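You operate a simulated robot arm through the tools that you are given. There is no shell and no other tool. Be economical: measure what you need, move in short steps, check, and stop when the job is done.

Carry out the task below with a simulated two-armed robot. There is one attempt and no reset: what you move stays moved.

TASK
Take the blue napkin from the table and hang it over the rack bar.
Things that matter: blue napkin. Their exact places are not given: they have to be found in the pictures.

The check looks at the end state, three seconds after you hand in, the way a careful person would. Anything else that was tipped, shoved, dropped, spilled or broken makes it a failure. Flat cloth is picked up by pressing the open fingertips on it (5 to 10 N) and closing them slowly along it; thin cloth reads only 2 to 8 mm in the jaws.

THE ROBOT
Two 7-joint arms with two-finger parallel grippers on one trunk, on a base that drives. Base frame: it is fixed to the floor where the robot stands at the start and does not move with it; the origin is under the middle of the robot, x ahead of it, y to its left, z up; the surface under the hand at the start is at about z = 0.86. Lengths are in m, angles in degrees, forces in N, time in s.
The left shoulder is at the start at [0.02, 0.113, 1.222], the right one opposite. With the tool pointing down near the work surface each hand reaches from about 0.22 to 0.6 m from the robot's upright axis, wherever it stands, measured 20 degrees to its own side. Payload 1.57 kg a hand.
The TCP of each hand is the grasp point between the finger pads, 0.03 m short of the fingertips. In the tool frame z runs along the fingers and y along their closing line. The gripper opens to 0.08 m. The fingers are 0.017 m wide and 0.012 m thick; the gripper's body (0.04 by 0.082 m) begins 0.08 m behind the TCP.
Orientation is that of the tool frame in the base frame, as a unit quaternion [x, y, z, w]. With the fingers straight down and closing along the base's y, the tool's x points along the base's -x, its y along +y and its z along -z.

THE INTERFACE
- The arms move only by the tool step_arm. It takes "left_commands", "right_commands" or both (then of equal length, played together; a hand with none holds still); each is a list of rows, each an object (a shift or turn left out is 0, a gripper value left out holds the last) with "slide": the shift along the base's x, y, z in units of 50 mm (1.0 is 50 mm), a list of three; "turn": the turn, a rotation vector about the base's x, y, z in units of 5 degrees (1.0 is 5 degrees), a list of three; "grip": the opening in per cent of the stroke, from 0 (shut) to 100 (fully open). In form: [{"slide": [dx, dy, dz], "turn": [wx, wy, wz], "grip": grip}, ...]. A call has 1 to 8 rows; each row shifts and turns the commanded pose from where the row before left it. A call with a number of a shift or a turn outside -1 to 1 is refused whole. A row lasts 0.2 s, in which the tool goes at most 0.05 m and 8.6 degrees; a call with a longer step from one row to the next is refused whole, and so is a gripper value outside its range. Where a pose cannot be reached the arm comes as near as it can. A force on the tool above 40 N (or 10 N above the force at the start of the call, whichever is more), or a blocked arm, ends the call early, and 0.2 s more pass. The fingers move at their own pace (about 0.045 m/s each) and stop on an object; they squeeze with about 30 N. The grip force told is the motor's: it shows also when the fingers shut on nothing. Time passes only in rows, and 0.2 s behind the last, so rows that do not move let the fingers close. The reply holds the time, the measured pose of the TCP, the force on the tool along the base axes, the opening and the grip force, in the units named above and with some noise, with the torque about the TCP (base axes, N m) and any sound that the robot's microphone picked up, and new pictures: "views" is both (left out), scene, wrist or none (wrist: the cameras of the hands that moved).
- Cameras (640 x 400 px; columns grow to the right, rows downward): "scene" is now at [0.09, -0.0026, 1.3462]; the picture's right is [-0.04, -1.00, 0.00], its down [-0.67, 0.03, -0.75] and it looks along [0.74, -0.03, -0.67] (base axes); focal length 294 px, centre (320, 200). "left" rides on the left gripper at [0.072, 0.007, -0.122] in its tool frame; the picture's right is [-0.09, 1.00, 0.00], its down [-0.84, -0.08, -0.54] and it looks along [-0.54, -0.05, 0.84] (tool axes); focal length 238 px, centre (320, 200). "right" rides on the right gripper at [0.072, -0.007, -0.122] in its tool frame; the picture's right is [0.09, 1.00, 0.00], its down [-0.84, 0.08, -0.54] and it looks along [-0.54, 0.05, 0.84] (tool axes); focal length 238 px, centre (320, 200).
- lift_body(by): slides the trunk up (or, below 0, down) by that many m; the arms and the scene camera ride with it, the base frame stays. It gives what a move gives, with no picture.
- steer(legs): drives the robot by 1 to 6 legs, each [ahead, left, turn to the left] in m, m and degrees, along the robot's own axes; the way and the turn of a leg run together, so that a leg with both is an arc; at most 1.5 m and 180 degrees a leg. The arms and the cameras ride along, it lands a little off, and it stops where it bumps. It gives what a move gives, and a new picture of the scene camera.
- pan_tilt(pan, tilt): turns the head with the scene camera to pan (to the left, within 80 degrees either way) and tilt (down, from -29 to 69), counted from straight ahead of the robot. It gives what a move gives, and a new picture of the scene camera.
- pixel_to_xyz(camera, pixels): there is no depth. For up to 12 entries [column, row, z] of the newest picture of that camera ("zoom" is the newest enlarged one), the place [x, y] in the base frame at which the ray of that pixel passes the height z, good to about 0.002 m, but the place of the scene camera against the robot may be out by one fixed shift of up to 0.012 m in any direction. The clock stands still meanwhile.
- enlarge(camera, box): a new picture of the part [left, top, right, bottom] of that camera's present view, enlarged. The clock stands still meanwhile.
- job_done(): hands the job in; it is judged then, once.

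Work in short steps. Measure before you move; look again where a grasp or a placing could have gone wrong, and mend it. You have 80 turns and 260 pictures in all, those below and enlarged ones among them. Open the grippers and draw the arms clear of the work before you hand the job in, unless the task says otherwise; then end with one line.

The tools are called after "Emit:" as name(argument=value, ...) on one line, values as JSON. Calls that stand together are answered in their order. step_arm: Moves the arms, as the interface text tells. Its arguments: {"type":"object","properties":{"left_commands":{"type":"array","items":{"type":"object","properties":{"slide":{"type":"array","items":{"type":"number"}},"turn":{"type":"array","items":{"type":"number"}},"grip":{"type":"number"}}}},"right_commands":{"type":"array","items":{"type":"object","properties":{"slide":{"type":"array","items":{"type":"number"}},"turn":{"type":"array","items":{"type":"number"}},"grip":{"type":"number"}}}},"views":{"type":"string","enum":["both","scene","wrist","none"]}},"required":[]} The other tools are called the same way: lift_body (by) slides the trunk up or down; steer (legs) drives the base; pan_tilt (pan, tilt) turns the head that bears the scene camera; pixel_to_xyz (camera, pixels) gives the place at which the rays of pixels pass given heights; enlarge (camera, box) takes an enlarged picture of a part of a camera's view; job_done () hands the job in.

At the start:

```text
time: 0.0
left_tool_pos: [0.3887, 0.1805, 1.0004]
left_tcp_rot: [0.0, 1.0, 0.0, 0.0]
left_contact_force: [-0.6, -0.6, -0.3]
left_wrist_torque: [-0.02, -0.02, 0.02]
left_opening: 0.08
left_finger_force: 0.0
right_tool_pos: [0.4407, -0.1332, 1.0876]
right_tcp_rot: [-0.001, 1.0, 0.0, 0.0]
right_contact_force: [-0.7, -0.8, 0.0]
right_wrist_torque: [-0.02, 0.0, 0.01]
right_opening: 0.0801
right_finger_force: 0.1
trunk travel left (down, up): [-0.275, 0.295]
robot x, y, heading: [-0.0009, -0.0006, 0.0]
head pan, tilt: [-2.5, 41.8]
```

scene: 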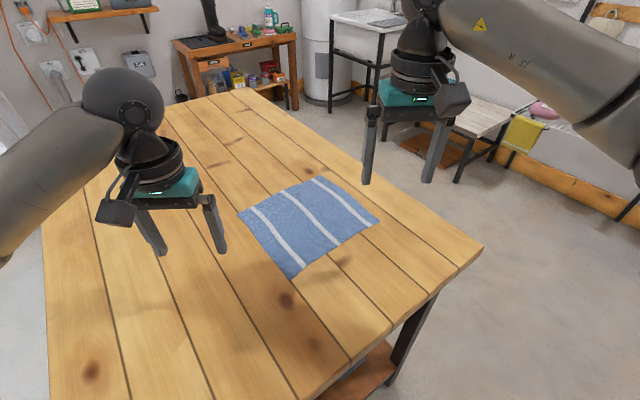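
right: 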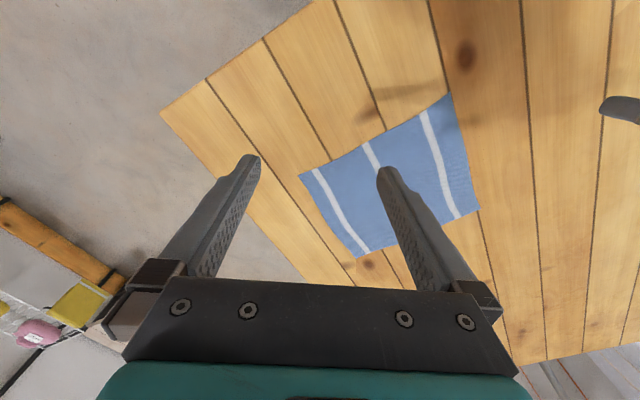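
left: 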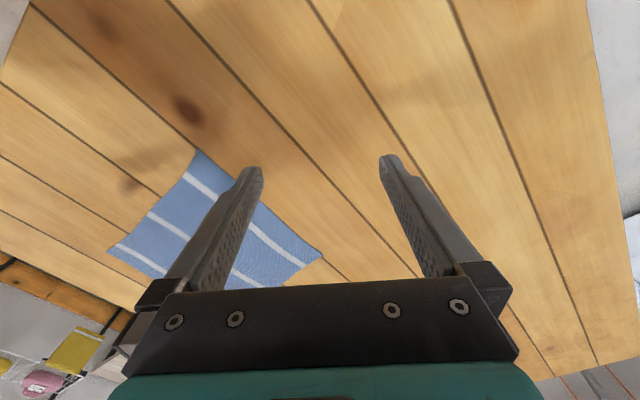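

The napkin lies at scene (238-379, 177-278). I measure its corners and pan right to find the rack.

Emit:
pixel_to_xyz(camera="scene", pixels=[[238, 213, 0.86], [318, 177, 0.86], [379, 222, 0.86], [291, 278, 0.86], [484, 246, 0.86], [388, 330, 0.86], [250, 88, 0.86]])

Emit:
pan_tilt(pan=-55, tilt=30)

```text
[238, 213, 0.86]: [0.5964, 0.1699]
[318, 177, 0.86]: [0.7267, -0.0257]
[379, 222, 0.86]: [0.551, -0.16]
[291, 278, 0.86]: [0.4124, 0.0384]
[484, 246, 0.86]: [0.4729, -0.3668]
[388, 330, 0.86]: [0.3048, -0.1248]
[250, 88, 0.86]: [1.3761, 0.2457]
```

```text
time: 1.2
left_tool_pos: [0.3889, 0.1808, 1.0008]
left_tcp_rot: [0.0, 1.0, 0.0, 0.0]
left_contact_force: [0.3, 0.1, -0.4]
left_wrist_torque: [-0.01, 0.02, 0.01]
left_opening: 0.0803
left_finger_force: 0.0
right_tool_pos: [0.4405, -0.1334, 1.0883]
right_tcp_rot: [0.0, 1.0, 0.001, 0.0]
right_contact_force: [0.4, -0.7, 0.2]
right_wrist_torque: [0.0, -0.03, 0.02]
right_opening: 0.0801
right_finger_force: 0.0
trunk travel left (down, up): [-0.275, 0.295]
robot x, y, heading: [0.0009, 0.0018, -0.1]
head pan, tilt: [-55.0, 30.0]
```

scene: 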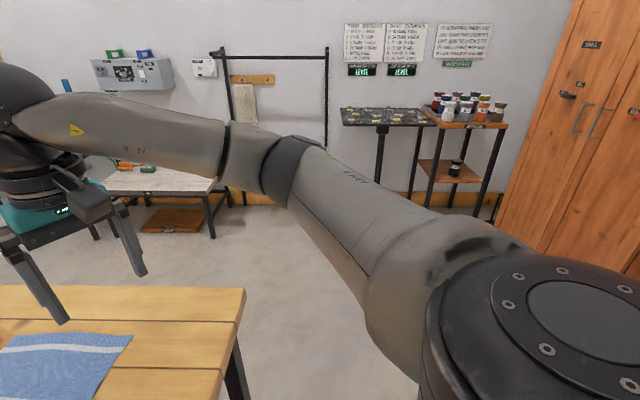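

A black freestanding rack with a bar at (212–328, 55) is visible. I'll look at other directions to be sure it's the only one.

Emit:
enlarge(camera="scene", box=[190, 30, 350, 130])

Emit:
pan_tilt(pan=-20, tilt=20)

Emit:
pan_tilt(pan=60, tilt=20)

Emit:
pan_tilt(pan=-80, tilt=20)

```text
4.00 times, centred on (270, 80) of scene
```

zoom: 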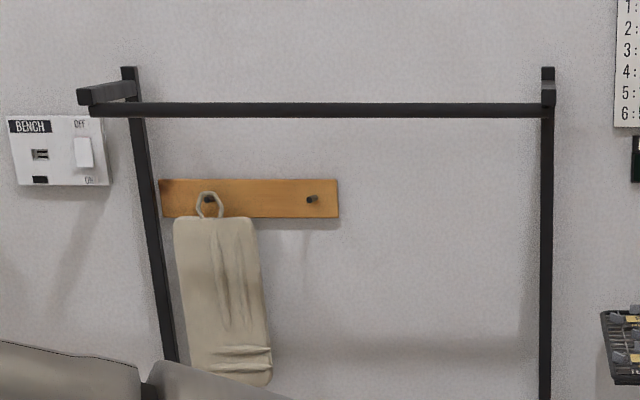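

```text
time: 2.2
left_tool_pos: [0.39, 0.1802, 0.9996]
left_tcp_rot: [0.0, 1.0, 0.0, -0.001]
left_contact_force: [1.2, 0.3, -0.6]
left_wrist_torque: [-0.01, 0.0, 0.01]
left_opening: 0.0802
left_finger_force: 0.1
right_tool_pos: [0.4393, -0.1345, 1.0876]
right_tcp_rot: [0.001, 1.0, 0.0, 0.0]
right_contact_force: [0.1, -0.4, 0.5]
right_wrist_torque: [-0.02, -0.01, 0.03]
right_opening: 0.08
right_finger_force: 0.1
trunk travel left (down, up): [-0.275, 0.295]
robot x, y, heading: [0.002, -0.0019, 0.1]
head pan, tilt: [-20.0, 20.0]
```

scene: 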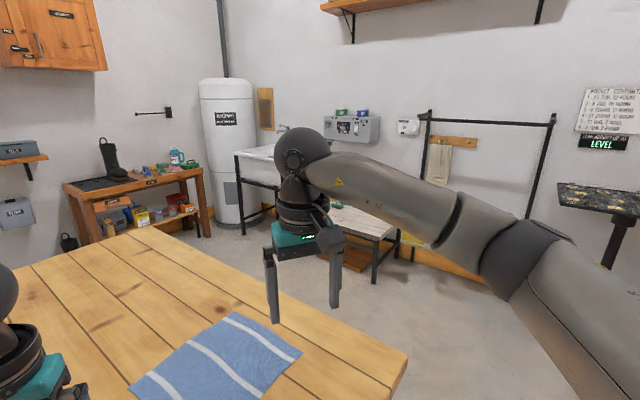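

```text
time: 3.8
left_tool_pos: [0.3897, 0.1811, 1.001]
left_tcp_rot: [0.0, 1.0, 0.0, -0.002]
left_contact_force: [-0.1, -0.1, -0.5]
left_wrist_torque: [0.03, 0.01, -0.02]
left_opening: 0.0797
left_finger_force: 0.0
right_tool_pos: [0.4397, -0.1332, 1.0882]
right_tcp_rot: [0.0, 1.0, 0.0, -0.001]
right_contact_force: [0.2, -0.2, 0.0]
right_wrist_torque: [0.02, 0.0, -0.02]
right_opening: 0.0799
right_finger_force: 0.1
trunk travel left (down, up): [-0.275, 0.295]
robot x, y, heading: [0.0002, -0.0047, 0.0]
head pan, tilt: [60.0, 20.0]
```

scene: 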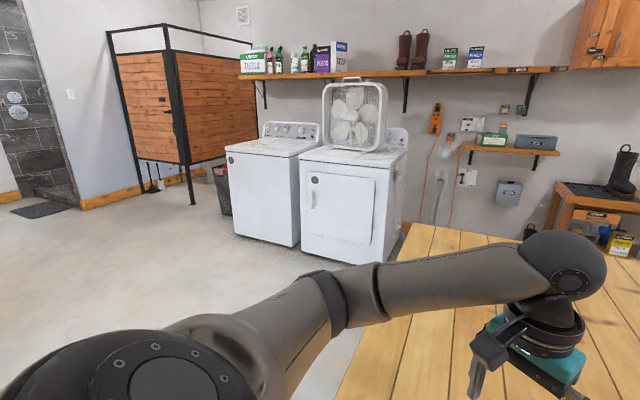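

```text
time: 6.0
left_tool_pos: [0.3877, 0.1809, 0.9997]
left_tcp_rot: [0.0, 1.0, 0.0, -0.001]
left_contact_force: [-0.4, -0.6, 1.1]
left_wrist_torque: [-0.01, 0.03, -0.02]
left_opening: 0.0799
left_finger_force: 0.1
right_tool_pos: [0.4388, -0.1344, 1.0885]
right_tcp_rot: [0.0, 1.0, 0.0, -0.001]
right_contact_force: [-1.0, -0.5, 0.3]
right_wrist_torque: [-0.01, 0.0, -0.02]
right_opening: 0.0801
right_finger_force: 0.1
trunk travel left (down, up): [-0.275, 0.295]
robot x, y, heading: [-0.0027, -0.003, -0.1]
head pan, tilt: [-80.0, 20.0]
```

scene: 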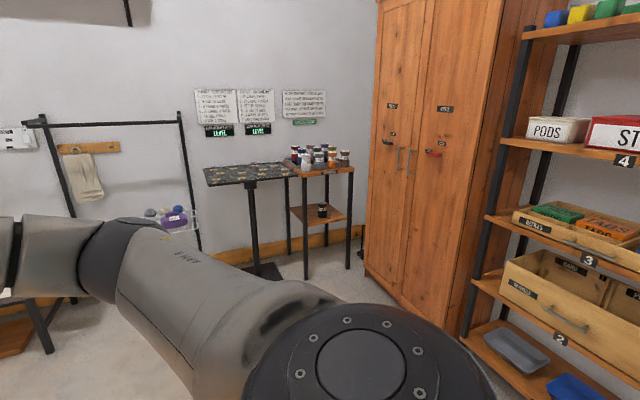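

The rack with the dark bar is the only one. The napkin edge D–C (near edge) is angled 35°; I take it with both hands at 35° yaw, hovering first over points inset from the corners.

Emit:
step_arm(left_commands=[{"slide": [0.177, -0.469, -0.143], "turn": [0, 0, 1], "grip": 55}, {"slide": [0.177, -0.469, -0.143], "turn": [0, 0, 1]}, {"slide": [0.177, -0.469, -0.143], "turn": [0, 0, 1]}, {"slide": [0.177, -0.469, -0.143], "turn": [0, 0, 1]}, {"slide": [0.177, -0.469, -0.143], "turn": [0, 0, 1]}, {"slide": [0.177, -0.469, -0.143], "turn": [0, 0, 1]}, {"slide": [0.177, -0.469, -0.143], "turn": [0, 0, 1]}, {}], right_commands=[{"slide": [0.297, 0.049, -0.394], "turn": [0, 0, 1], "grip": 55}, {"slide": [0.297, 0.049, -0.394], "turn": [0, 0, 1]}, {"slide": [0.297, 0.049, -0.394], "turn": [0, 0, 1]}, {"slide": [0.297, 0.049, -0.394], "turn": [0, 0, 1]}, {"slide": [0.297, 0.049, -0.394], "turn": [0, 0, 1]}, {"slide": [0.297, 0.049, -0.394], "turn": [0, 0, 1]}, {"slide": [0.297, 0.049, -0.394], "turn": [0, 0, 1]}, {}], views="wrist")

Emit:
pan_tilt(pan=0, tilt=45)

```text
time: 7.8
left_tool_pos: [0.4479, 0.0156, 0.9502]
left_tcp_rot: [-0.302, 0.953, 0.0, 0.0]
left_contact_force: [-0.5, 0.1, 0.3]
left_wrist_torque: [-0.03, -0.01, -0.01]
left_opening: 0.0441
left_finger_force: 0.0
right_tool_pos: [0.5297, -0.1167, 0.9682]
right_tcp_rot: [-0.259, 0.966, 0.0, 0.0]
right_contact_force: [1.2, -0.2, -0.7]
right_wrist_torque: [0.0, 0.03, 0.0]
right_opening: 0.0441
right_finger_force: 0.1
right hand out of reach, approached as far as the arm can: row 7
trunk travel left (down, up): [-0.275, 0.295]
robot x, y, heading: [-0.0005, 0.0037, 0.0]
head pan, tilt: [-80.0, 20.0]
```

right: 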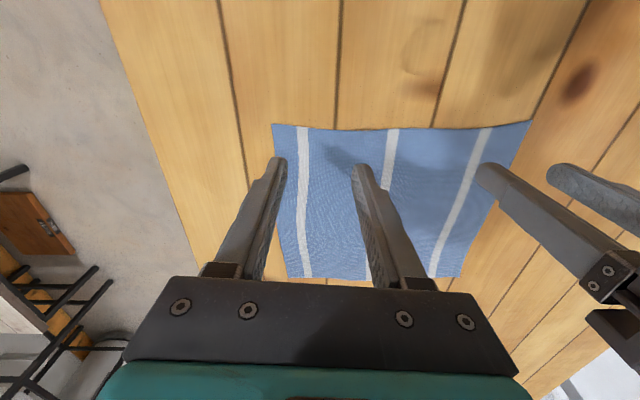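
left: 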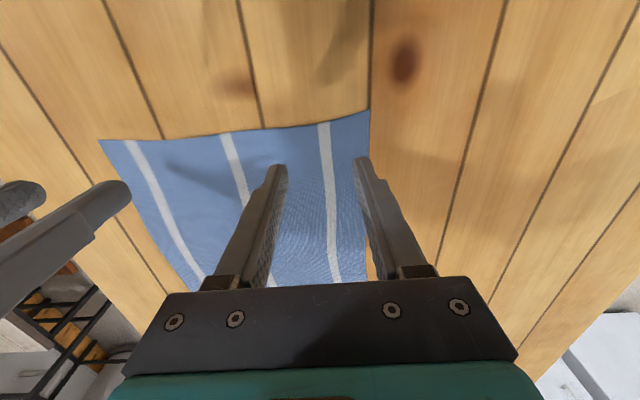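

```text
time: 9.3
left_tool_pos: [0.4472, 0.0164, 0.9519]
left_tcp_rot: [-0.301, 0.954, -0.001, -0.001]
left_contact_force: [0.2, 0.1, -0.3]
left_wrist_torque: [0.0, 0.0, 0.0]
left_opening: 0.0439
left_finger_force: 0.1
right_tool_pos: [0.5305, -0.1171, 0.9687]
right_tcp_rot: [-0.258, 0.966, 0.0, 0.001]
right_contact_force: [0.6, 0.0, 0.9]
right_wrist_torque: [0.01, 0.01, -0.02]
right_opening: 0.0443
right_finger_force: 0.0
trunk travel left (down, up): [-0.275, 0.295]
robot x, y, heading: [0.0019, 0.0009, -0.2]
head pan, tilt: [0.0, 45.0]
```

scene: 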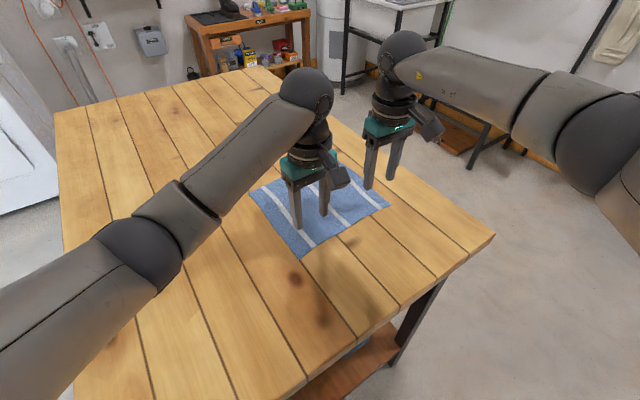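

I measure the corners again with the wrist cameras, which are more accurate.

Emit:
pixel_to_xyz(camera="right", pixels=[[272, 125, 0.86], [531, 122, 0.86], [286, 278, 0.86], [461, 277, 0.86]])

Emit:
pixel_to_xyz(camera="left", pixels=[[98, 140, 0.86], [369, 110, 0.86]])

```text
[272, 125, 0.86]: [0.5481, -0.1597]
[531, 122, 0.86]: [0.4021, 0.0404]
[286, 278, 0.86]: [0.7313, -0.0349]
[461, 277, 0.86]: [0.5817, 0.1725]
```

```text
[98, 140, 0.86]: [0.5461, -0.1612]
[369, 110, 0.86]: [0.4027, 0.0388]
```

The corners are D(0.4025, 0.0395) and C(0.547, -0.160). I descend to just above the cloth and check whether the right hand follows.

Emit:
step_arm(left_commands=[{"slide": [-0.1, 0.06, -0.4]}, {"slide": [0, 0, -0.4]}, {}], right_commands=[{"slide": [0, 0, -0.4]}, {"slide": [0, 0, -0.4]}, {}], views="wrist")

```text
time: 10.1
left_tool_pos: [0.4448, 0.0202, 0.9108]
left_tcp_rot: [-0.301, 0.954, -0.001, -0.001]
left_contact_force: [-0.3, -0.1, 0.2]
left_wrist_torque: [-0.01, 0.0, -0.01]
left_opening: 0.0443
left_finger_force: 0.0
right_tool_pos: [0.528, -0.1175, 0.931]
right_tcp_rot: [-0.258, 0.966, 0.0, 0.001]
right_contact_force: [-0.7, -0.1, -0.8]
right_wrist_torque: [0.0, -0.02, 0.0]
right_opening: 0.0439
right_finger_force: 0.0
trunk travel left (down, up): [-0.275, 0.295]
robot x, y, heading: [-0.0033, 0.0001, -0.2]
head pan, tilt: [0.0, 45.0]
```

right: 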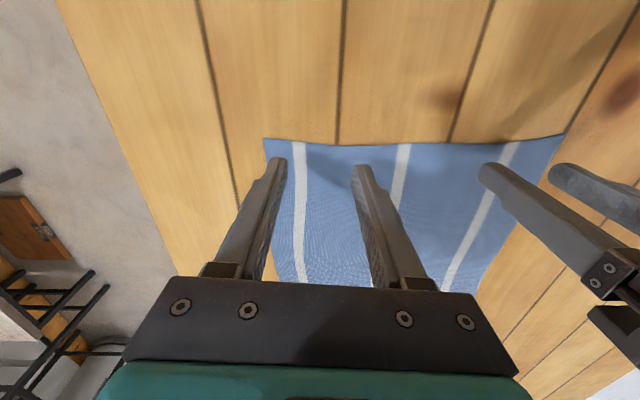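
left: 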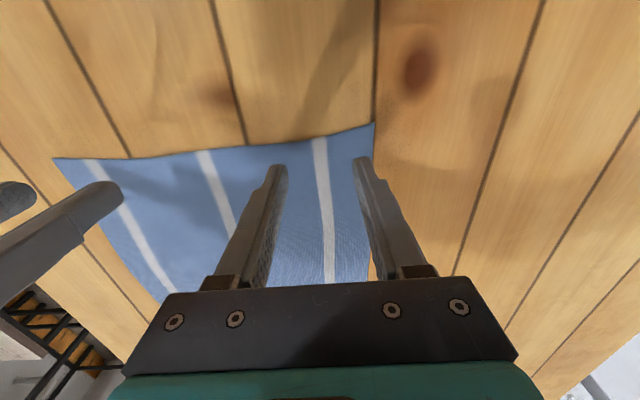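

Both follow. I shift the right hand slightly inward and descend close to contact.

Emit:
step_arm(left_commands=[{"slide": [0, 0, -0.1]}, {"slide": [0, 0, -0.1]}, {"slide": [0, 0, -0.1]}, {}], right_commands=[{"slide": [0.16, 0.12, -0.2]}, {"slide": [0, 0, -0.3]}, {"slide": [0, 0, -0.2]}, {}], views="wrist")

```text
time: 11.1
left_tool_pos: [0.4449, 0.0203, 0.8958]
left_tcp_rot: [-0.301, 0.954, 0.0, -0.001]
left_contact_force: [0.9, -0.1, -0.5]
left_wrist_torque: [-0.01, -0.03, 0.0]
left_opening: 0.0438
left_finger_force: 0.1
right_tool_pos: [0.5273, -0.1171, 0.923]
right_tcp_rot: [-0.258, 0.966, 0.0, 0.0]
right_contact_force: [0.3, 0.7, -0.9]
right_wrist_torque: [0.0, 0.01, 0.0]
right_opening: 0.044
right_finger_force: 0.1
right hand out of reach, approached as far as the arm can: row 1, 2, 3
trunk travel left (down, up): [-0.275, 0.295]
robot x, y, heading: [0.0015, 0.0003, -0.1]
head pan, tilt: [0.0, 45.0]
```

right: 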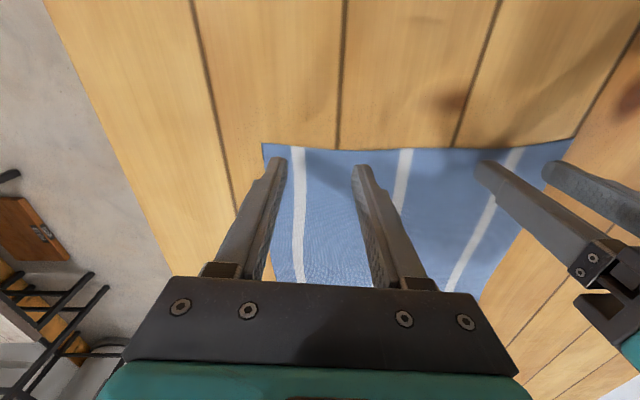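
left: 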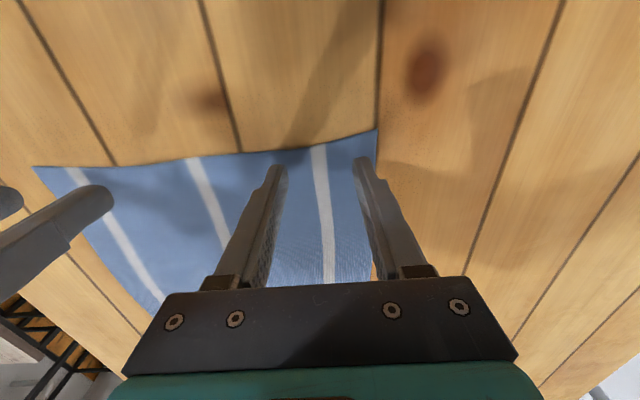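

The right hand is at its limit at this yaw; I try less yaw on the right hand.

Emit:
step_arm(right_commands=[{"turn": [0, 0, -1]}, {"turn": [0, 0, -1]}, {"turn": [0, 0, -1]}, {"slide": [0.2, 0.05, -0.1]}, {"slide": [0.1, 0.0, -0.2]}, {"slide": [0, 0, -0.2]}, {}], views="none")

```text
time: 12.7
left_tool_pos: [0.4451, 0.0194, 0.8961]
left_tcp_rot: [-0.301, 0.954, 0.0, -0.001]
left_contact_force: [-0.2, 0.3, -0.5]
left_wrist_torque: [-0.04, -0.02, 0.01]
left_opening: 0.0437
left_finger_force: 0.0
right_tool_pos: [0.5438, -0.1162, 0.8983]
right_tcp_rot: [-0.131, 0.991, 0.0, 0.0]
right_contact_force: [-0.5, 0.6, 0.1]
right_wrist_torque: [0.02, 0.02, -0.01]
right_opening: 0.0443
right_finger_force: 0.1
trunk travel left (down, up): [-0.275, 0.295]
robot x, y, heading: [0.0009, -0.0005, -0.2]
head pan, tilt: [0.0, 45.0]
```

The right hand now reaches (0.544, -0.116, 0.898). I lower both in small steps to press on the cloth.

Emit:
step_arm(left_commands=[{"slide": [0, 0, -0.04]}, {"slide": [0, 0, -0.04]}, {"slide": [0, 0, -0.04]}, {}], right_commands=[{"slide": [-0.06, 0.1, -0.04]}, {"slide": [0, 0, -0.06]}, {"slide": [0, 0, -0.06]}, {}], views="wrist")

```text
time: 13.7
left_tool_pos: [0.4444, 0.0191, 0.8911]
left_tcp_rot: [-0.301, 0.954, -0.001, 0.002]
left_contact_force: [2.1, 1.6, 12.3]
left_wrist_torque: [0.3, 0.13, -0.05]
left_opening: 0.044
left_finger_force: 0.1
right_tool_pos: [0.5386, -0.112, 0.8908]
right_tcp_rot: [-0.131, 0.991, 0.001, 0.002]
right_contact_force: [1.3, -1.1, 14.3]
right_wrist_torque: [-0.16, -0.01, -0.02]
right_opening: 0.0444
right_finger_force: 0.0
trunk travel left (down, up): [-0.275, 0.295]
robot x, y, heading: [-0.0024, 0.001, 0.1]
head pan, tilt: [0.0, 45.0]
```

right: 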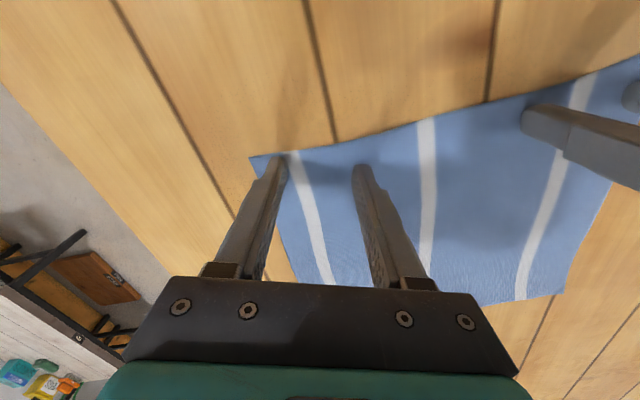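
left: 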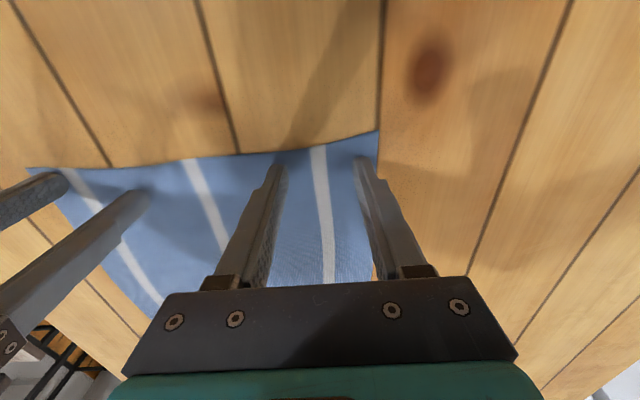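

Contact is 12–14 N, slightly high. I ease up about 1 mm and close slowly.

Emit:
step_arm(left_commands=[{"slide": [0, 0, 0.015]}, {"grip": 47}, {"grip": 39}, {"grip": 31}, {"grip": 23}, {"grip": 15}, {"grip": 7}, {"grip": 0}], right_commands=[{"slide": [0, 0, 0.02]}, {"grip": 47}, {"grip": 39}, {"grip": 31}, {"grip": 23}, {"grip": 15}, {"grip": 7}, {"grip": 0}], views="wrist")

```text
time: 15.5
left_tool_pos: [0.4442, 0.0212, 0.8915]
left_tcp_rot: [-0.301, 0.954, -0.002, 0.0]
left_contact_force: [-2.1, 1.1, 24.7]
left_wrist_torque: [0.05, 0.14, -0.07]
left_opening: 0.0021
left_finger_force: 23.5
right_tool_pos: [0.5354, -0.1096, 0.8912]
right_tcp_rot: [-0.13, 0.991, 0.0, 0.001]
right_contact_force: [-2.1, 3.6, 4.8]
right_wrist_torque: [0.1, 0.03, 0.05]
right_opening: 0.0019
right_finger_force: 19.8
trunk travel left (down, up): [-0.275, 0.295]
robot x, y, heading: [-0.0008, 0.0003, 0.0]
head pan, tilt: [0.0, 45.0]
```

right: 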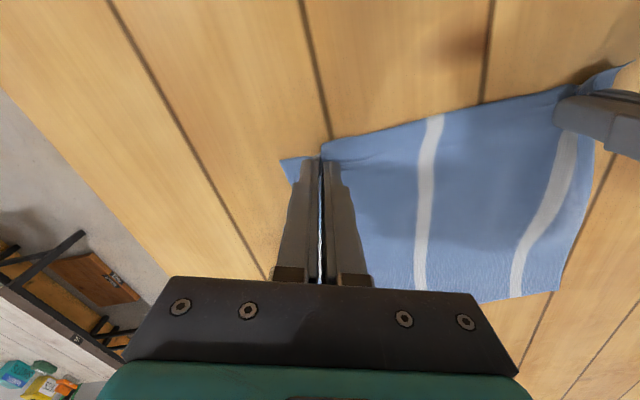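
left: 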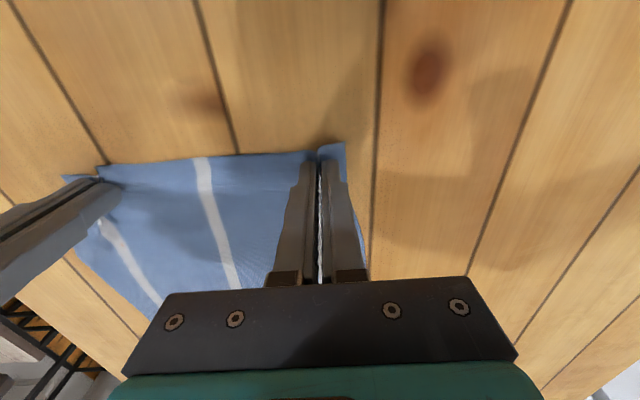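

Cloth is pinched in both (fold seen between the fingers, 2 mm opening). I raise both hands together.

Emit:
step_arm(left_commands=[{}, {"slide": [0, 0, 0.2]}, {"slide": [0, 0, 0.5]}, {"slide": [0, 0, 0.6]}, {"slide": [0, 0, 0.6]}, {}], right_commands=[{}, {"slide": [0, 0, 0.2]}, {"slide": [0, 0, 0.5]}, {"slide": [0, 0, 0.6]}, {"slide": [0, 0, 0.6]}, {}])

```text
time: 16.9
left_tool_pos: [0.4442, 0.0198, 0.9846]
left_tcp_rot: [-0.3, 0.954, 0.0, -0.002]
left_contact_force: [1.4, -2.5, -0.6]
left_wrist_torque: [-0.07, -0.08, -0.04]
left_opening: 0.002
left_finger_force: 22.9
right_tool_pos: [0.5369, -0.1095, 0.9837]
right_tcp_rot: [-0.131, 0.991, 0.0, 0.0]
right_contact_force: [-0.9, 2.1, 0.1]
right_wrist_torque: [0.06, 0.04, -0.03]
right_opening: 0.0019
right_finger_force: 23.3
trunk travel left (down, up): [-0.275, 0.295]
robot x, y, heading: [0.0019, -0.0029, -0.0]
head pan, tilt: [0.0, 45.0]
```

scene: 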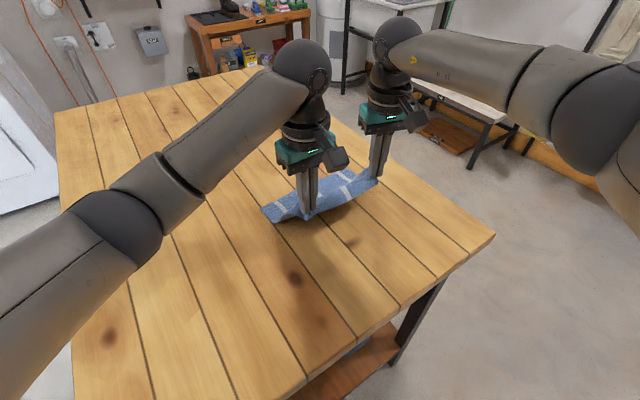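
right: 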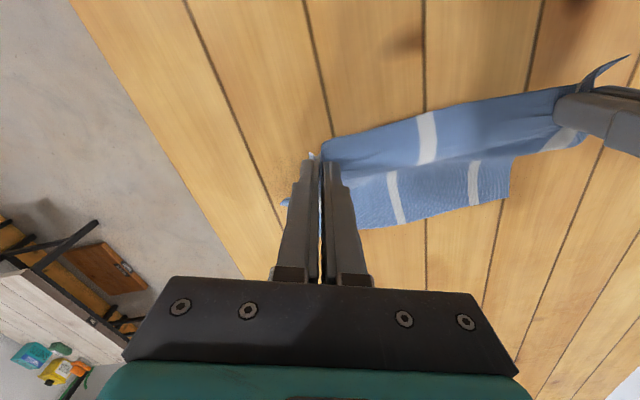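
left: 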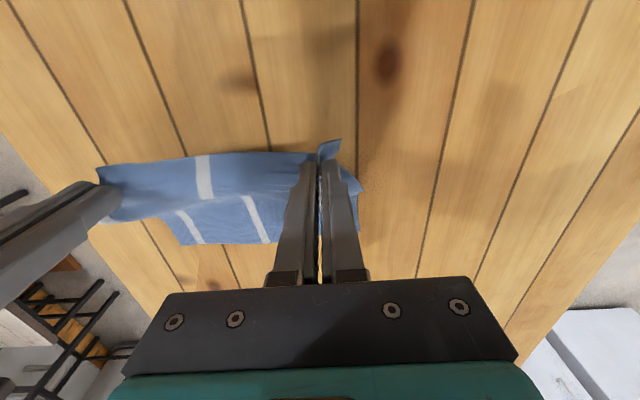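

Both corners are held. I raise the trunk to clear the table, then align the hands sideways.

Emit:
lift_body(by=0.2)

Emit:
step_arm(left_commands=[{"slide": [-0.07, 0.17, 0], "turn": [0, 0, -1]}, {"slide": [-0.07, 0.17, 0], "turn": [0, 0, -1]}, {"slide": [-0.07, 0.17, 0], "turn": [0, 0, -1]}, {"slide": [-0.07, 0.17, 0], "turn": [0, 0, -1]}, {"slide": [-0.07, 0.17, 0], "turn": [0, 0, -1]}, {"slide": [-0.07, 0.17, 0], "turn": [0, 0, -1]}, {"slide": [-0.07, 0.17, 0], "turn": [0, 0, -1]}, {}], right_commands=[{"slide": [-0.334, 0.08, 0], "turn": [0, 0, -0.429]}, {"slide": [-0.334, 0.08, 0], "turn": [0, 0, -0.429]}, {"slide": [-0.334, 0.08, 0], "turn": [0, 0, -0.429]}, {"slide": [-0.334, 0.08, 0], "turn": [0, 0, -0.429]}, {"slide": [-0.334, 0.08, 0], "turn": [0, 0, -0.429]}, {"slide": [-0.334, 0.08, 0], "turn": [0, 0, -0.429]}, {"slide": [-0.334, 0.08, 0], "turn": [0, 0, -0.429]}, {}])

Emit:
pan_tilt(pan=-45, tilt=25)

```text
time: 19.1
left_tool_pos: [0.4449, 0.0194, 1.1824]
left_tcp_rot: [-0.3, 0.954, -0.001, 0.0]
left_contact_force: [0.9, -0.7, 0.1]
left_wrist_torque: [-0.05, -0.07, -0.02]
left_opening: 0.0022
left_finger_force: 23.7
right_tool_pos: [0.5383, -0.1086, 1.1825]
right_tcp_rot: [-0.131, 0.991, -0.001, 0.0]
right_contact_force: [-0.8, 0.7, -0.2]
right_wrist_torque: [0.04, 0.03, 0.04]
right_opening: 0.0018
right_finger_force: 23.6
trunk travel left (down, up): [-0.475, 0.095]
robot x, y, heading: [0.0001, -0.0008, -0.2]
head pan, tilt: [0.0, 45.0]
```

```text
time: 20.9
left_tool_pos: [0.4204, 0.0792, 1.183]
left_tcp_rot: [0.001, 1.0, -0.001, -0.001]
left_contact_force: [-0.3, -3.7, 0.7]
left_wrist_torque: [-0.1, 0.03, -0.01]
left_opening: 0.002
left_finger_force: 23.9
right_tool_pos: [0.4214, -0.0819, 1.1839]
right_tcp_rot: [0.001, 1.0, 0.001, 0.0]
right_contact_force: [-0.1, 4.6, -1.0]
right_wrist_torque: [0.13, 0.0, -0.01]
right_opening: 0.0019
right_finger_force: 23.7
trunk travel left (down, up): [-0.475, 0.095]
robot x, y, heading: [0.0045, -0.0014, 0.1]
head pan, tilt: [0.0, 45.0]
```

scene: 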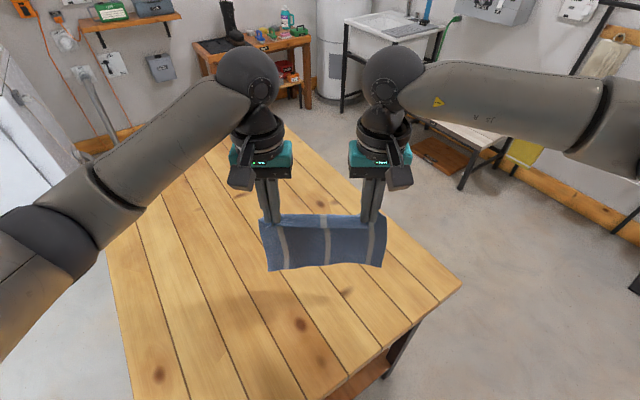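
right: 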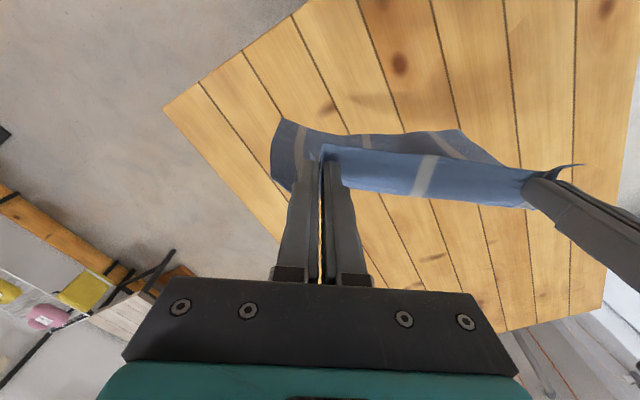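
left: 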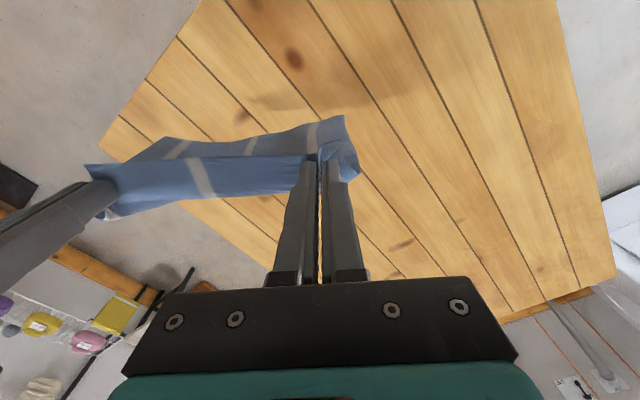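

```text
time: 22.0
left_tool_pos: [0.4217, 0.0797, 1.1833]
left_tcp_rot: [0.0, 1.0, -0.001, 0.0]
left_contact_force: [0.0, -5.7, -0.9]
left_wrist_torque: [-0.19, 0.01, 0.02]
left_opening: 0.0018
left_finger_force: 23.6
right_tool_pos: [0.4204, -0.0819, 1.1832]
right_tcp_rot: [-0.001, 1.0, 0.0, 0.0]
right_contact_force: [-0.1, 5.3, -1.1]
right_wrist_torque: [0.17, 0.01, 0.02]
right_opening: 0.0018
right_finger_force: 23.5
trunk travel left (down, up): [-0.475, 0.095]
robot x, y, heading: [0.0003, 0.0011, -0.4]
head pan, tilt: [-45.0, 25.0]
```

scene: 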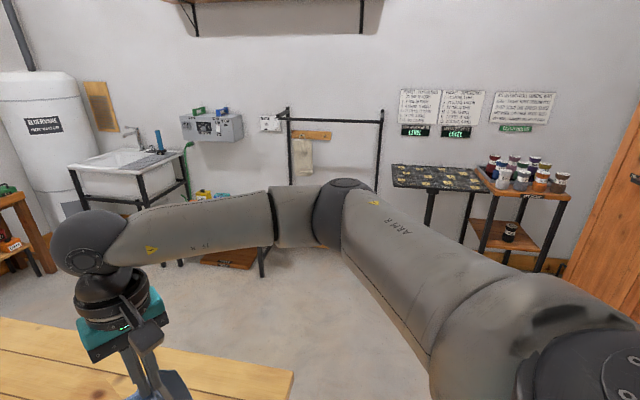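

The bar is at about (282–382, 119); parallax between the two trunk heights suggests z≈1.2 at 2 m. I zoom for the ends and triangulate more.

Emit:
enlarge(camera="scene", box=[250, 90, 410, 190])

Emit:
pixel_to_xyz(camera="scene", pixels=[[283, 118, 1.2], [381, 122, 1.2], [332, 120, 1.2], [283, 118, 1.15], [381, 122, 1.15]])

Emit:
step_arm(left_commands=[{"slide": [0, -0.1, 0]}, {}], right_commands=[{"slide": [0, 0.1, 0]}, {}], views="none")

```text
4.00 times, centred on (330, 140) of scene
```

zoom: 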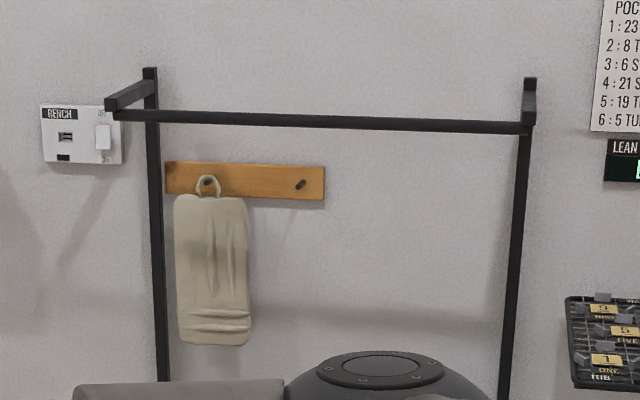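

```text
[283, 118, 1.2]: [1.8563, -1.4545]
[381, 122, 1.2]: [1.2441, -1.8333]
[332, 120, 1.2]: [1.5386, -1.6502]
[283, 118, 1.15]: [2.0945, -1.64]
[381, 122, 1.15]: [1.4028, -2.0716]
```

```text
time: 22.6
left_tool_pos: [0.4205, 0.0761, 1.1839]
left_tcp_rot: [0.0, 1.0, 0.0, -0.001]
left_contact_force: [0.3, 0.3, -0.5]
left_wrist_torque: [0.0, 0.02, 0.05]
left_opening: 0.002
left_finger_force: 23.7
right_tool_pos: [0.4203, -0.0775, 1.1826]
right_tcp_rot: [0.001, 1.0, -0.002, 0.0]
right_contact_force: [-0.5, 0.3, 0.7]
right_wrist_torque: [-0.01, 0.03, 0.01]
right_opening: 0.002
right_finger_force: 23.7
trunk travel left (down, up): [-0.475, 0.095]
robot x, y, heading: [-0.0004, 0.0011, -0.1]
head pan, tilt: [-45.0, 25.0]
```

The bar runs at ~32°, so I face it at heading ≈ −58°. I back off the table, turn, and drive past the table corner to a place with a clear view.

Emit:
steer(legs=[[-0.12, -0.2, 0], [0, 0, -58], [0.62, 0, 0]])

Emit:
pan_tilt(pan=25, tilt=30)

```text
time: 30.0
left_tool_pos: [0.4603, -1.0578, 1.1828]
left_tcp_rot: [0.502, 0.865, 0.0, -0.001]
left_contact_force: [-0.1, -0.3, -0.1]
left_wrist_torque: [-0.02, -0.01, 0.02]
left_opening: 0.0016
left_finger_force: 23.8
right_tool_pos: [0.3298, -1.1342, 1.1832]
right_tcp_rot: [0.504, 0.864, 0.0, -0.001]
right_contact_force: [0.0, -0.6, -0.4]
right_wrist_torque: [-0.02, 0.01, -0.01]
right_opening: 0.0018
right_finger_force: 24.4
trunk travel left (down, up): [-0.475, 0.095]
robot x, y, heading: [0.1906, -0.7284, -60.4]
head pan, tilt: [-45.0, 25.0]
```

scene: 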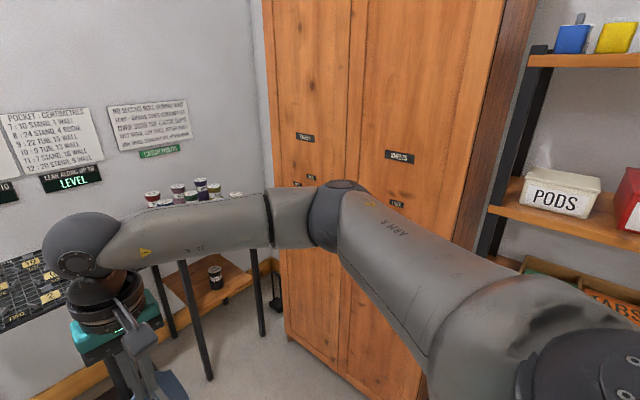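

```text
time: 31.4
left_tool_pos: [0.4605, -1.0564, 1.1834]
left_tcp_rot: [0.502, 0.865, 0.001, 0.0]
left_contact_force: [-0.7, -0.7, -0.3]
left_wrist_torque: [0.0, 0.0, 0.01]
left_opening: 0.002
left_finger_force: 23.4
right_tool_pos: [0.3304, -1.1326, 1.1832]
right_tcp_rot: [0.502, 0.865, 0.0, -0.001]
right_contact_force: [0.0, 0.0, -0.6]
right_wrist_torque: [-0.02, 0.0, 0.02]
right_opening: 0.0019
right_finger_force: 23.1
trunk travel left (down, up): [-0.475, 0.095]
robot x, y, heading: [0.1873, -0.7305, -60.5]
head pan, tilt: [25.0, 30.0]
```

scene: 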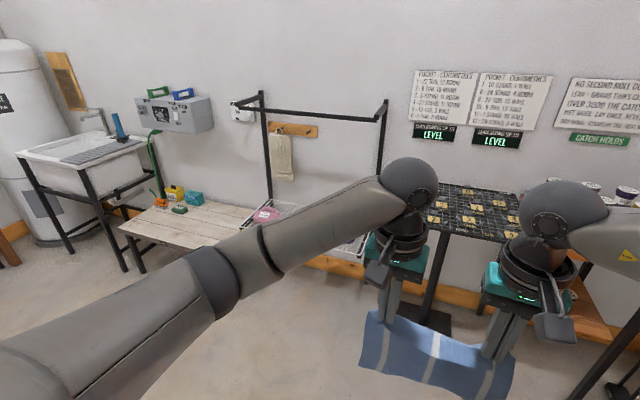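

The rack is seen at (238–385, 100–260) with a lower wire shelf behind the arm. I measure the bar from here for a second triangulation.

Emit:
pixel_to_xyz(camera="scene", pixels=[[240, 105, 1.2], [376, 121, 1.2], [240, 105, 1.15], [376, 121, 1.15], [240, 105, 1.25], [376, 121, 1.25]])

Emit:
enlarge(camera="scene", box=[220, 80, 420, 205])

```text
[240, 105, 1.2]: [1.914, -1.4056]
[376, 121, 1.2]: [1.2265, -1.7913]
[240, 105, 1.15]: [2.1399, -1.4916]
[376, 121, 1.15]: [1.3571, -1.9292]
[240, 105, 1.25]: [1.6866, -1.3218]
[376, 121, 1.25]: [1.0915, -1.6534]
```

```text
3.20 times, centred on (320, 142) of scene
```

zoom: 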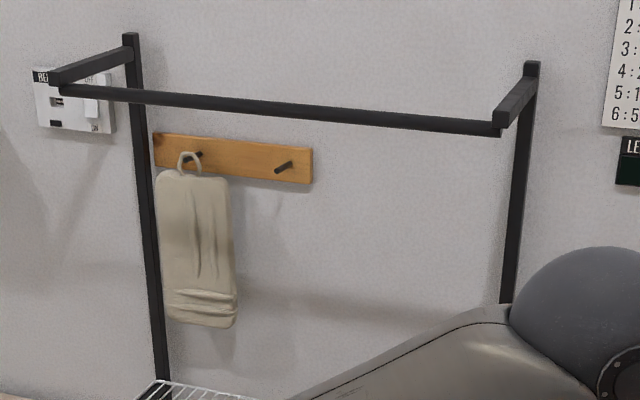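

Both views agree: bar z≈1.2, ends ≈(1.235,-1.81) and (1.88,-1.42). I raise the trunk and drive to ~0.85 m in front of the bar in two stages.

Emit:
lift_body(by=0.09)

Emit:
steer(legs=[[0.15, 0.3, 1.5]])

Emit:
pan_tilt(pan=15, tilt=45)

```text
time: 32.7
left_tool_pos: [0.4605, -1.0566, 1.2731]
left_tcp_rot: [0.503, 0.864, 0.001, 0.0]
left_contact_force: [0.3, -1.1, -0.1]
left_wrist_torque: [0.01, 0.05, 0.0]
left_opening: 0.002
left_finger_force: 23.5
right_tool_pos: [0.3302, -1.1331, 1.2739]
right_tcp_rot: [0.502, 0.865, 0.0, 0.0]
right_contact_force: [0.0, -1.0, -0.2]
right_wrist_torque: [0.02, 0.02, 0.05]
right_opening: 0.0018
right_finger_force: 23.5
trunk travel left (down, up): [-0.565, 0.005]
robot x, y, heading: [0.1864, -0.7316, -60.3]
head pan, tilt: [25.0, 30.0]
```

```text
time: 34.9
left_tool_pos: [0.8097, -1.0243, 1.2722]
left_tcp_rot: [0.493, 0.87, 0.0, -0.001]
left_contact_force: [0.1, -0.9, 0.2]
left_wrist_torque: [-0.02, 0.01, 0.02]
left_opening: 0.002
left_finger_force: 23.2
right_tool_pos: [0.681, -1.1026, 1.2734]
right_tcp_rot: [0.493, 0.87, 0.0, 0.0]
right_contact_force: [-0.1, -0.3, 1.0]
right_wrist_torque: [-0.03, -0.02, 0.05]
right_opening: 0.0017
right_finger_force: 22.5
trunk travel left (down, up): [-0.565, 0.005]
robot x, y, heading: [0.5283, -0.7027, -59.3]
head pan, tilt: [25.0, 30.0]
```

scene: 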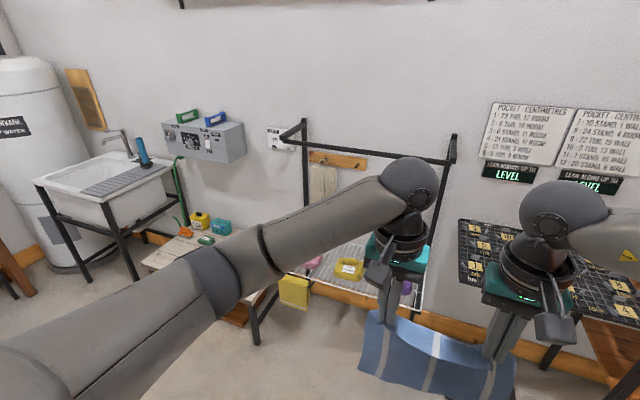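

```text
time: 35.7
left_tool_pos: [0.809, -1.0251, 1.2729]
left_tcp_rot: [0.493, 0.87, 0.001, -0.001]
left_contact_force: [0.0, 0.7, -0.3]
left_wrist_torque: [-0.01, -0.02, 0.02]
left_opening: 0.0021
left_finger_force: 24.0
right_tool_pos: [0.6802, -1.1034, 1.273]
right_tcp_rot: [0.493, 0.87, 0.0, 0.0]
right_contact_force: [-0.1, 0.2, 0.6]
right_wrist_torque: [0.0, 0.03, 0.03]
right_opening: 0.0017
right_finger_force: 23.3
trunk travel left (down, up): [-0.565, 0.005]
robot x, y, heading: [0.529, -0.7039, -58.9]
head pan, tilt: [15.0, 45.0]
```

scene: 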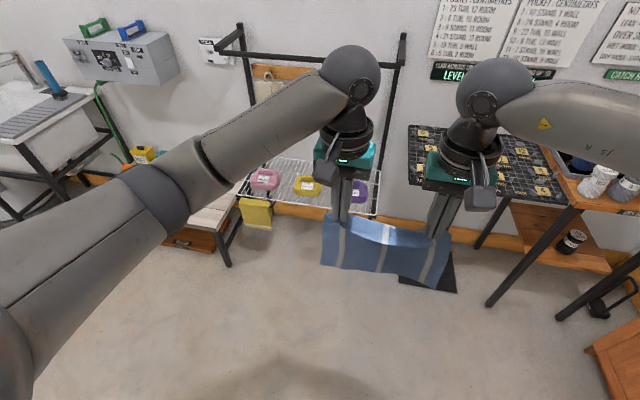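

The floor before the rack is clear except for the bench's right leg at (228, 265). I measure it and the bar again.

Emit:
pixel_to_xyz(camera="scene", pixels=[[228, 265, 0.0], [216, 53, 1.2], [396, 65, 1.2], [380, 215, 0.6], [237, 193, 0.6], [400, 38, 1.2], [216, 53, 1.23], [396, 65, 1.23], [446, 285, 0.0]])

Emit:
enlarge(camera="scene", box=[200, 10, 424, 220])

```text
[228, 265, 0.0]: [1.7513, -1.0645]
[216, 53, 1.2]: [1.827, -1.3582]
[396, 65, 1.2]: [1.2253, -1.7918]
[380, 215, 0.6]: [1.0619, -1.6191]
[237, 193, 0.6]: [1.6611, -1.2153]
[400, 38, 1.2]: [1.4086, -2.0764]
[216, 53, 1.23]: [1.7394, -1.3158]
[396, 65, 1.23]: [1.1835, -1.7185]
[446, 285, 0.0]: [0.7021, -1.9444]
```

```text
1.90 times, centred on (312, 115) of scene
```

zoom: 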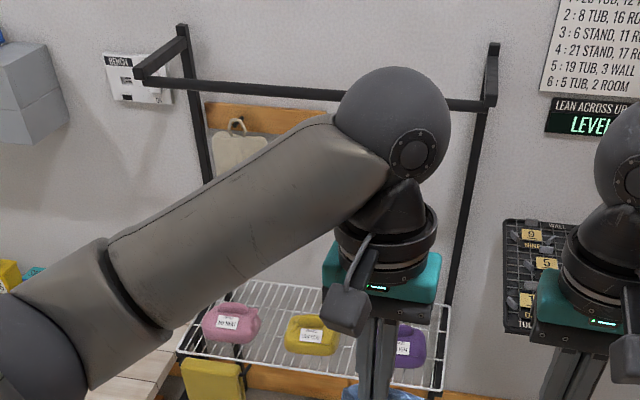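

I now drive to about 0.8 m in front of the bar and square up (heading ≈ −55°), then look straight on.

Emit:
steer(legs=[[0.47, 0.313, 0], [0, 0, 3.9]])

Emit:
pan_tilt(pan=0, tilt=30)

```text
time: 39.4
left_tool_pos: [1.3441, -1.2438, 1.2732]
left_tcp_rot: [0.462, 0.887, 0.0, -0.001]
left_contact_force: [0.1, 0.1, 0.2]
left_wrist_torque: [-0.04, 0.03, -0.01]
left_opening: 0.002
left_finger_force: 24.0
right_tool_pos: [1.22, -1.3322, 1.2736]
right_tcp_rot: [0.463, 0.887, 0.0, 0.0]
right_contact_force: [-0.4, 0.8, -0.2]
right_wrist_torque: [0.0, 0.0, 0.03]
right_opening: 0.0019
right_finger_force: 23.7
trunk travel left (down, up): [-0.565, 0.005]
robot x, y, heading: [1.0412, -0.9412, -55.0]
head pan, tilt: [15.0, 45.0]
```

scene: 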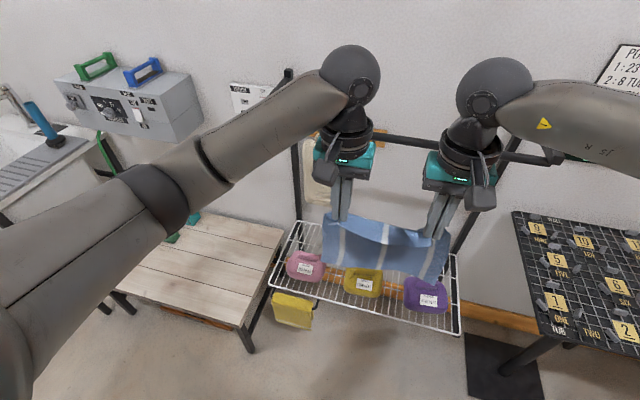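

```text
time: 40.1
left_tool_pos: [1.3449, -1.2433, 1.2739]
left_tcp_rot: [0.462, 0.887, 0.0, -0.001]
left_contact_force: [-0.2, 0.4, 0.2]
left_wrist_torque: [0.0, 0.04, 0.01]
left_opening: 0.002
left_finger_force: 23.8
right_tool_pos: [1.2206, -1.3319, 1.2732]
right_tcp_rot: [0.463, 0.887, 0.001, 0.0]
right_contact_force: [0.3, -0.1, 0.0]
right_wrist_torque: [0.01, 0.0, 0.03]
right_opening: 0.002
right_finger_force: 23.7
trunk travel left (down, up): [-0.565, 0.005]
robot x, y, heading: [1.0415, -0.9406, -55.0]
head pan, tilt: [0.0, 30.0]
```

scene: 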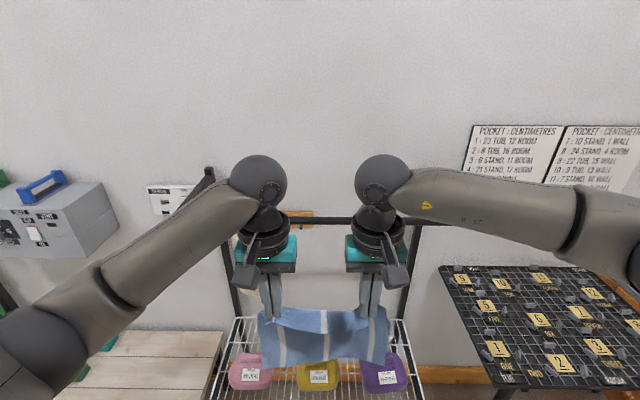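

The bar shows horizontal at row ~221: squared up. I compute where it lies for several heights.

Emit:
pixel_to_xyz(camera="scene", pixels=[[325, 221, 1.2], [325, 221, 1.17], [325, 221, 1.23], [445, 222, 1.2], [206, 222, 1.2]])

Emit:
enlarge(camera="scene", box=[150, 150, 490, 362])

```text
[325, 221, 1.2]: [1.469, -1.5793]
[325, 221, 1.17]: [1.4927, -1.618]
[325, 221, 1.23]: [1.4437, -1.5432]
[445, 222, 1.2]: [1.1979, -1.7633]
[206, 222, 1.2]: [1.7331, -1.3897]
```

```text
1.88 times, centred on (320, 256) of scene
```

zoom: 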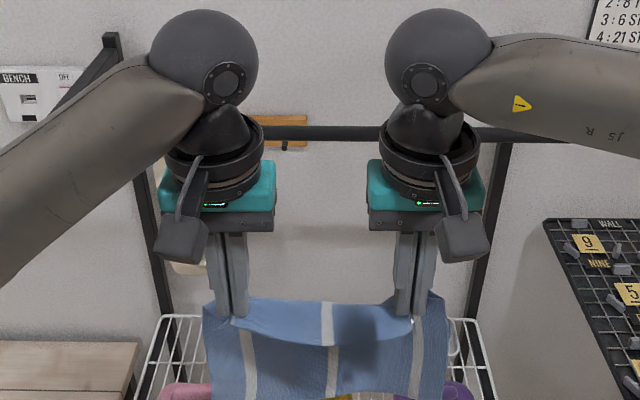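

Triangulation gives bar z≈1.222, 0.736 m ahead of the robot. Before advancing I look down at the shelf to check base clearance, and raise the hands.

Emit:
step_arm(left_commands=[{"slide": [0, 0, 0.5]}, {"slide": [0, 0, 0.5]}, {}], right_commands=[{"slide": [0, 0, 0.5]}, {"slide": [0, 0, 0.5]}, {}], views="none")

Emit:
pan_tilt(pan=0, tilt=60)

```text
time: 40.9
left_tool_pos: [1.3428, -1.2436, 1.3238]
left_tcp_rot: [0.462, 0.887, 0.001, -0.001]
left_contact_force: [0.3, 0.0, -0.7]
left_wrist_torque: [-0.01, 0.0, 0.0]
left_opening: 0.0018
left_finger_force: 23.6
right_tool_pos: [1.2201, -1.3319, 1.3243]
right_tcp_rot: [0.462, 0.887, 0.0, 0.0]
right_contact_force: [-0.3, 0.4, -0.2]
right_wrist_torque: [-0.03, 0.01, 0.0]
right_opening: 0.0017
right_finger_force: 23.7
trunk travel left (down, up): [-0.565, 0.005]
robot x, y, heading: [1.043, -0.9398, -55.0]
head pan, tilt: [0.0, 30.0]
```

```text
time: 41.9
left_tool_pos: [1.3435, -1.2437, 1.3242]
left_tcp_rot: [0.462, 0.887, 0.0, -0.001]
left_contact_force: [-0.6, 0.4, -0.2]
left_wrist_torque: [-0.01, -0.03, 0.02]
left_opening: 0.0018
left_finger_force: 23.1
right_tool_pos: [1.2192, -1.3319, 1.3237]
right_tcp_rot: [0.463, 0.886, 0.0, 0.0]
right_contact_force: [-0.7, 0.6, -0.9]
right_wrist_torque: [-0.01, 0.02, 0.01]
right_opening: 0.0016
right_finger_force: 22.9
trunk travel left (down, up): [-0.565, 0.005]
robot x, y, heading: [1.0431, -0.9417, -55.0]
head pan, tilt: [0.0, 60.0]
```

scene: 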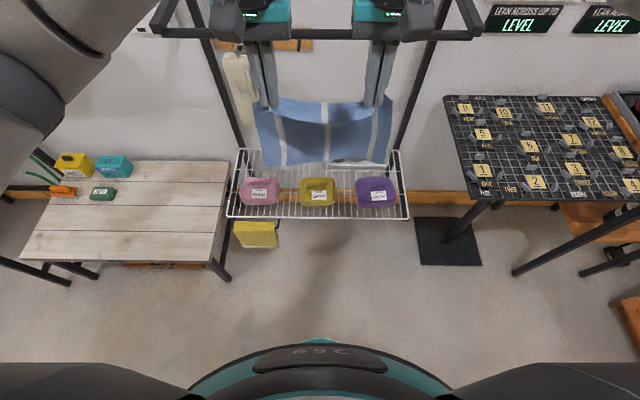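

I query the shelf's front edge (row 218) and the base front (row 340).

Emit:
pixel_to_xyz(camera="scene", pixels=[[320, 218, 0.6], [320, 218, 0.4], [408, 218, 0.6], [228, 218, 0.6], [320, 340, 0.3], [320, 340, 0.0], [320, 340, 0.6], [165, 33, 1.222], [470, 35, 1.222], [228, 280, 0.0], [480, 264, 0.0]])

```text
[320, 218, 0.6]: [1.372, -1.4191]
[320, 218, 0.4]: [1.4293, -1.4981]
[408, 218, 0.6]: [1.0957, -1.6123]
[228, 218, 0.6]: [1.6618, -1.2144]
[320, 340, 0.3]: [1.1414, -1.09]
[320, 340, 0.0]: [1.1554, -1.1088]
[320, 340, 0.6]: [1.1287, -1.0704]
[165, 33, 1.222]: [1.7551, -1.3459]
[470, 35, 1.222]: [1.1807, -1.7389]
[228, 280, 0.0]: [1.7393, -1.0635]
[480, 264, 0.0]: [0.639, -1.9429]
```

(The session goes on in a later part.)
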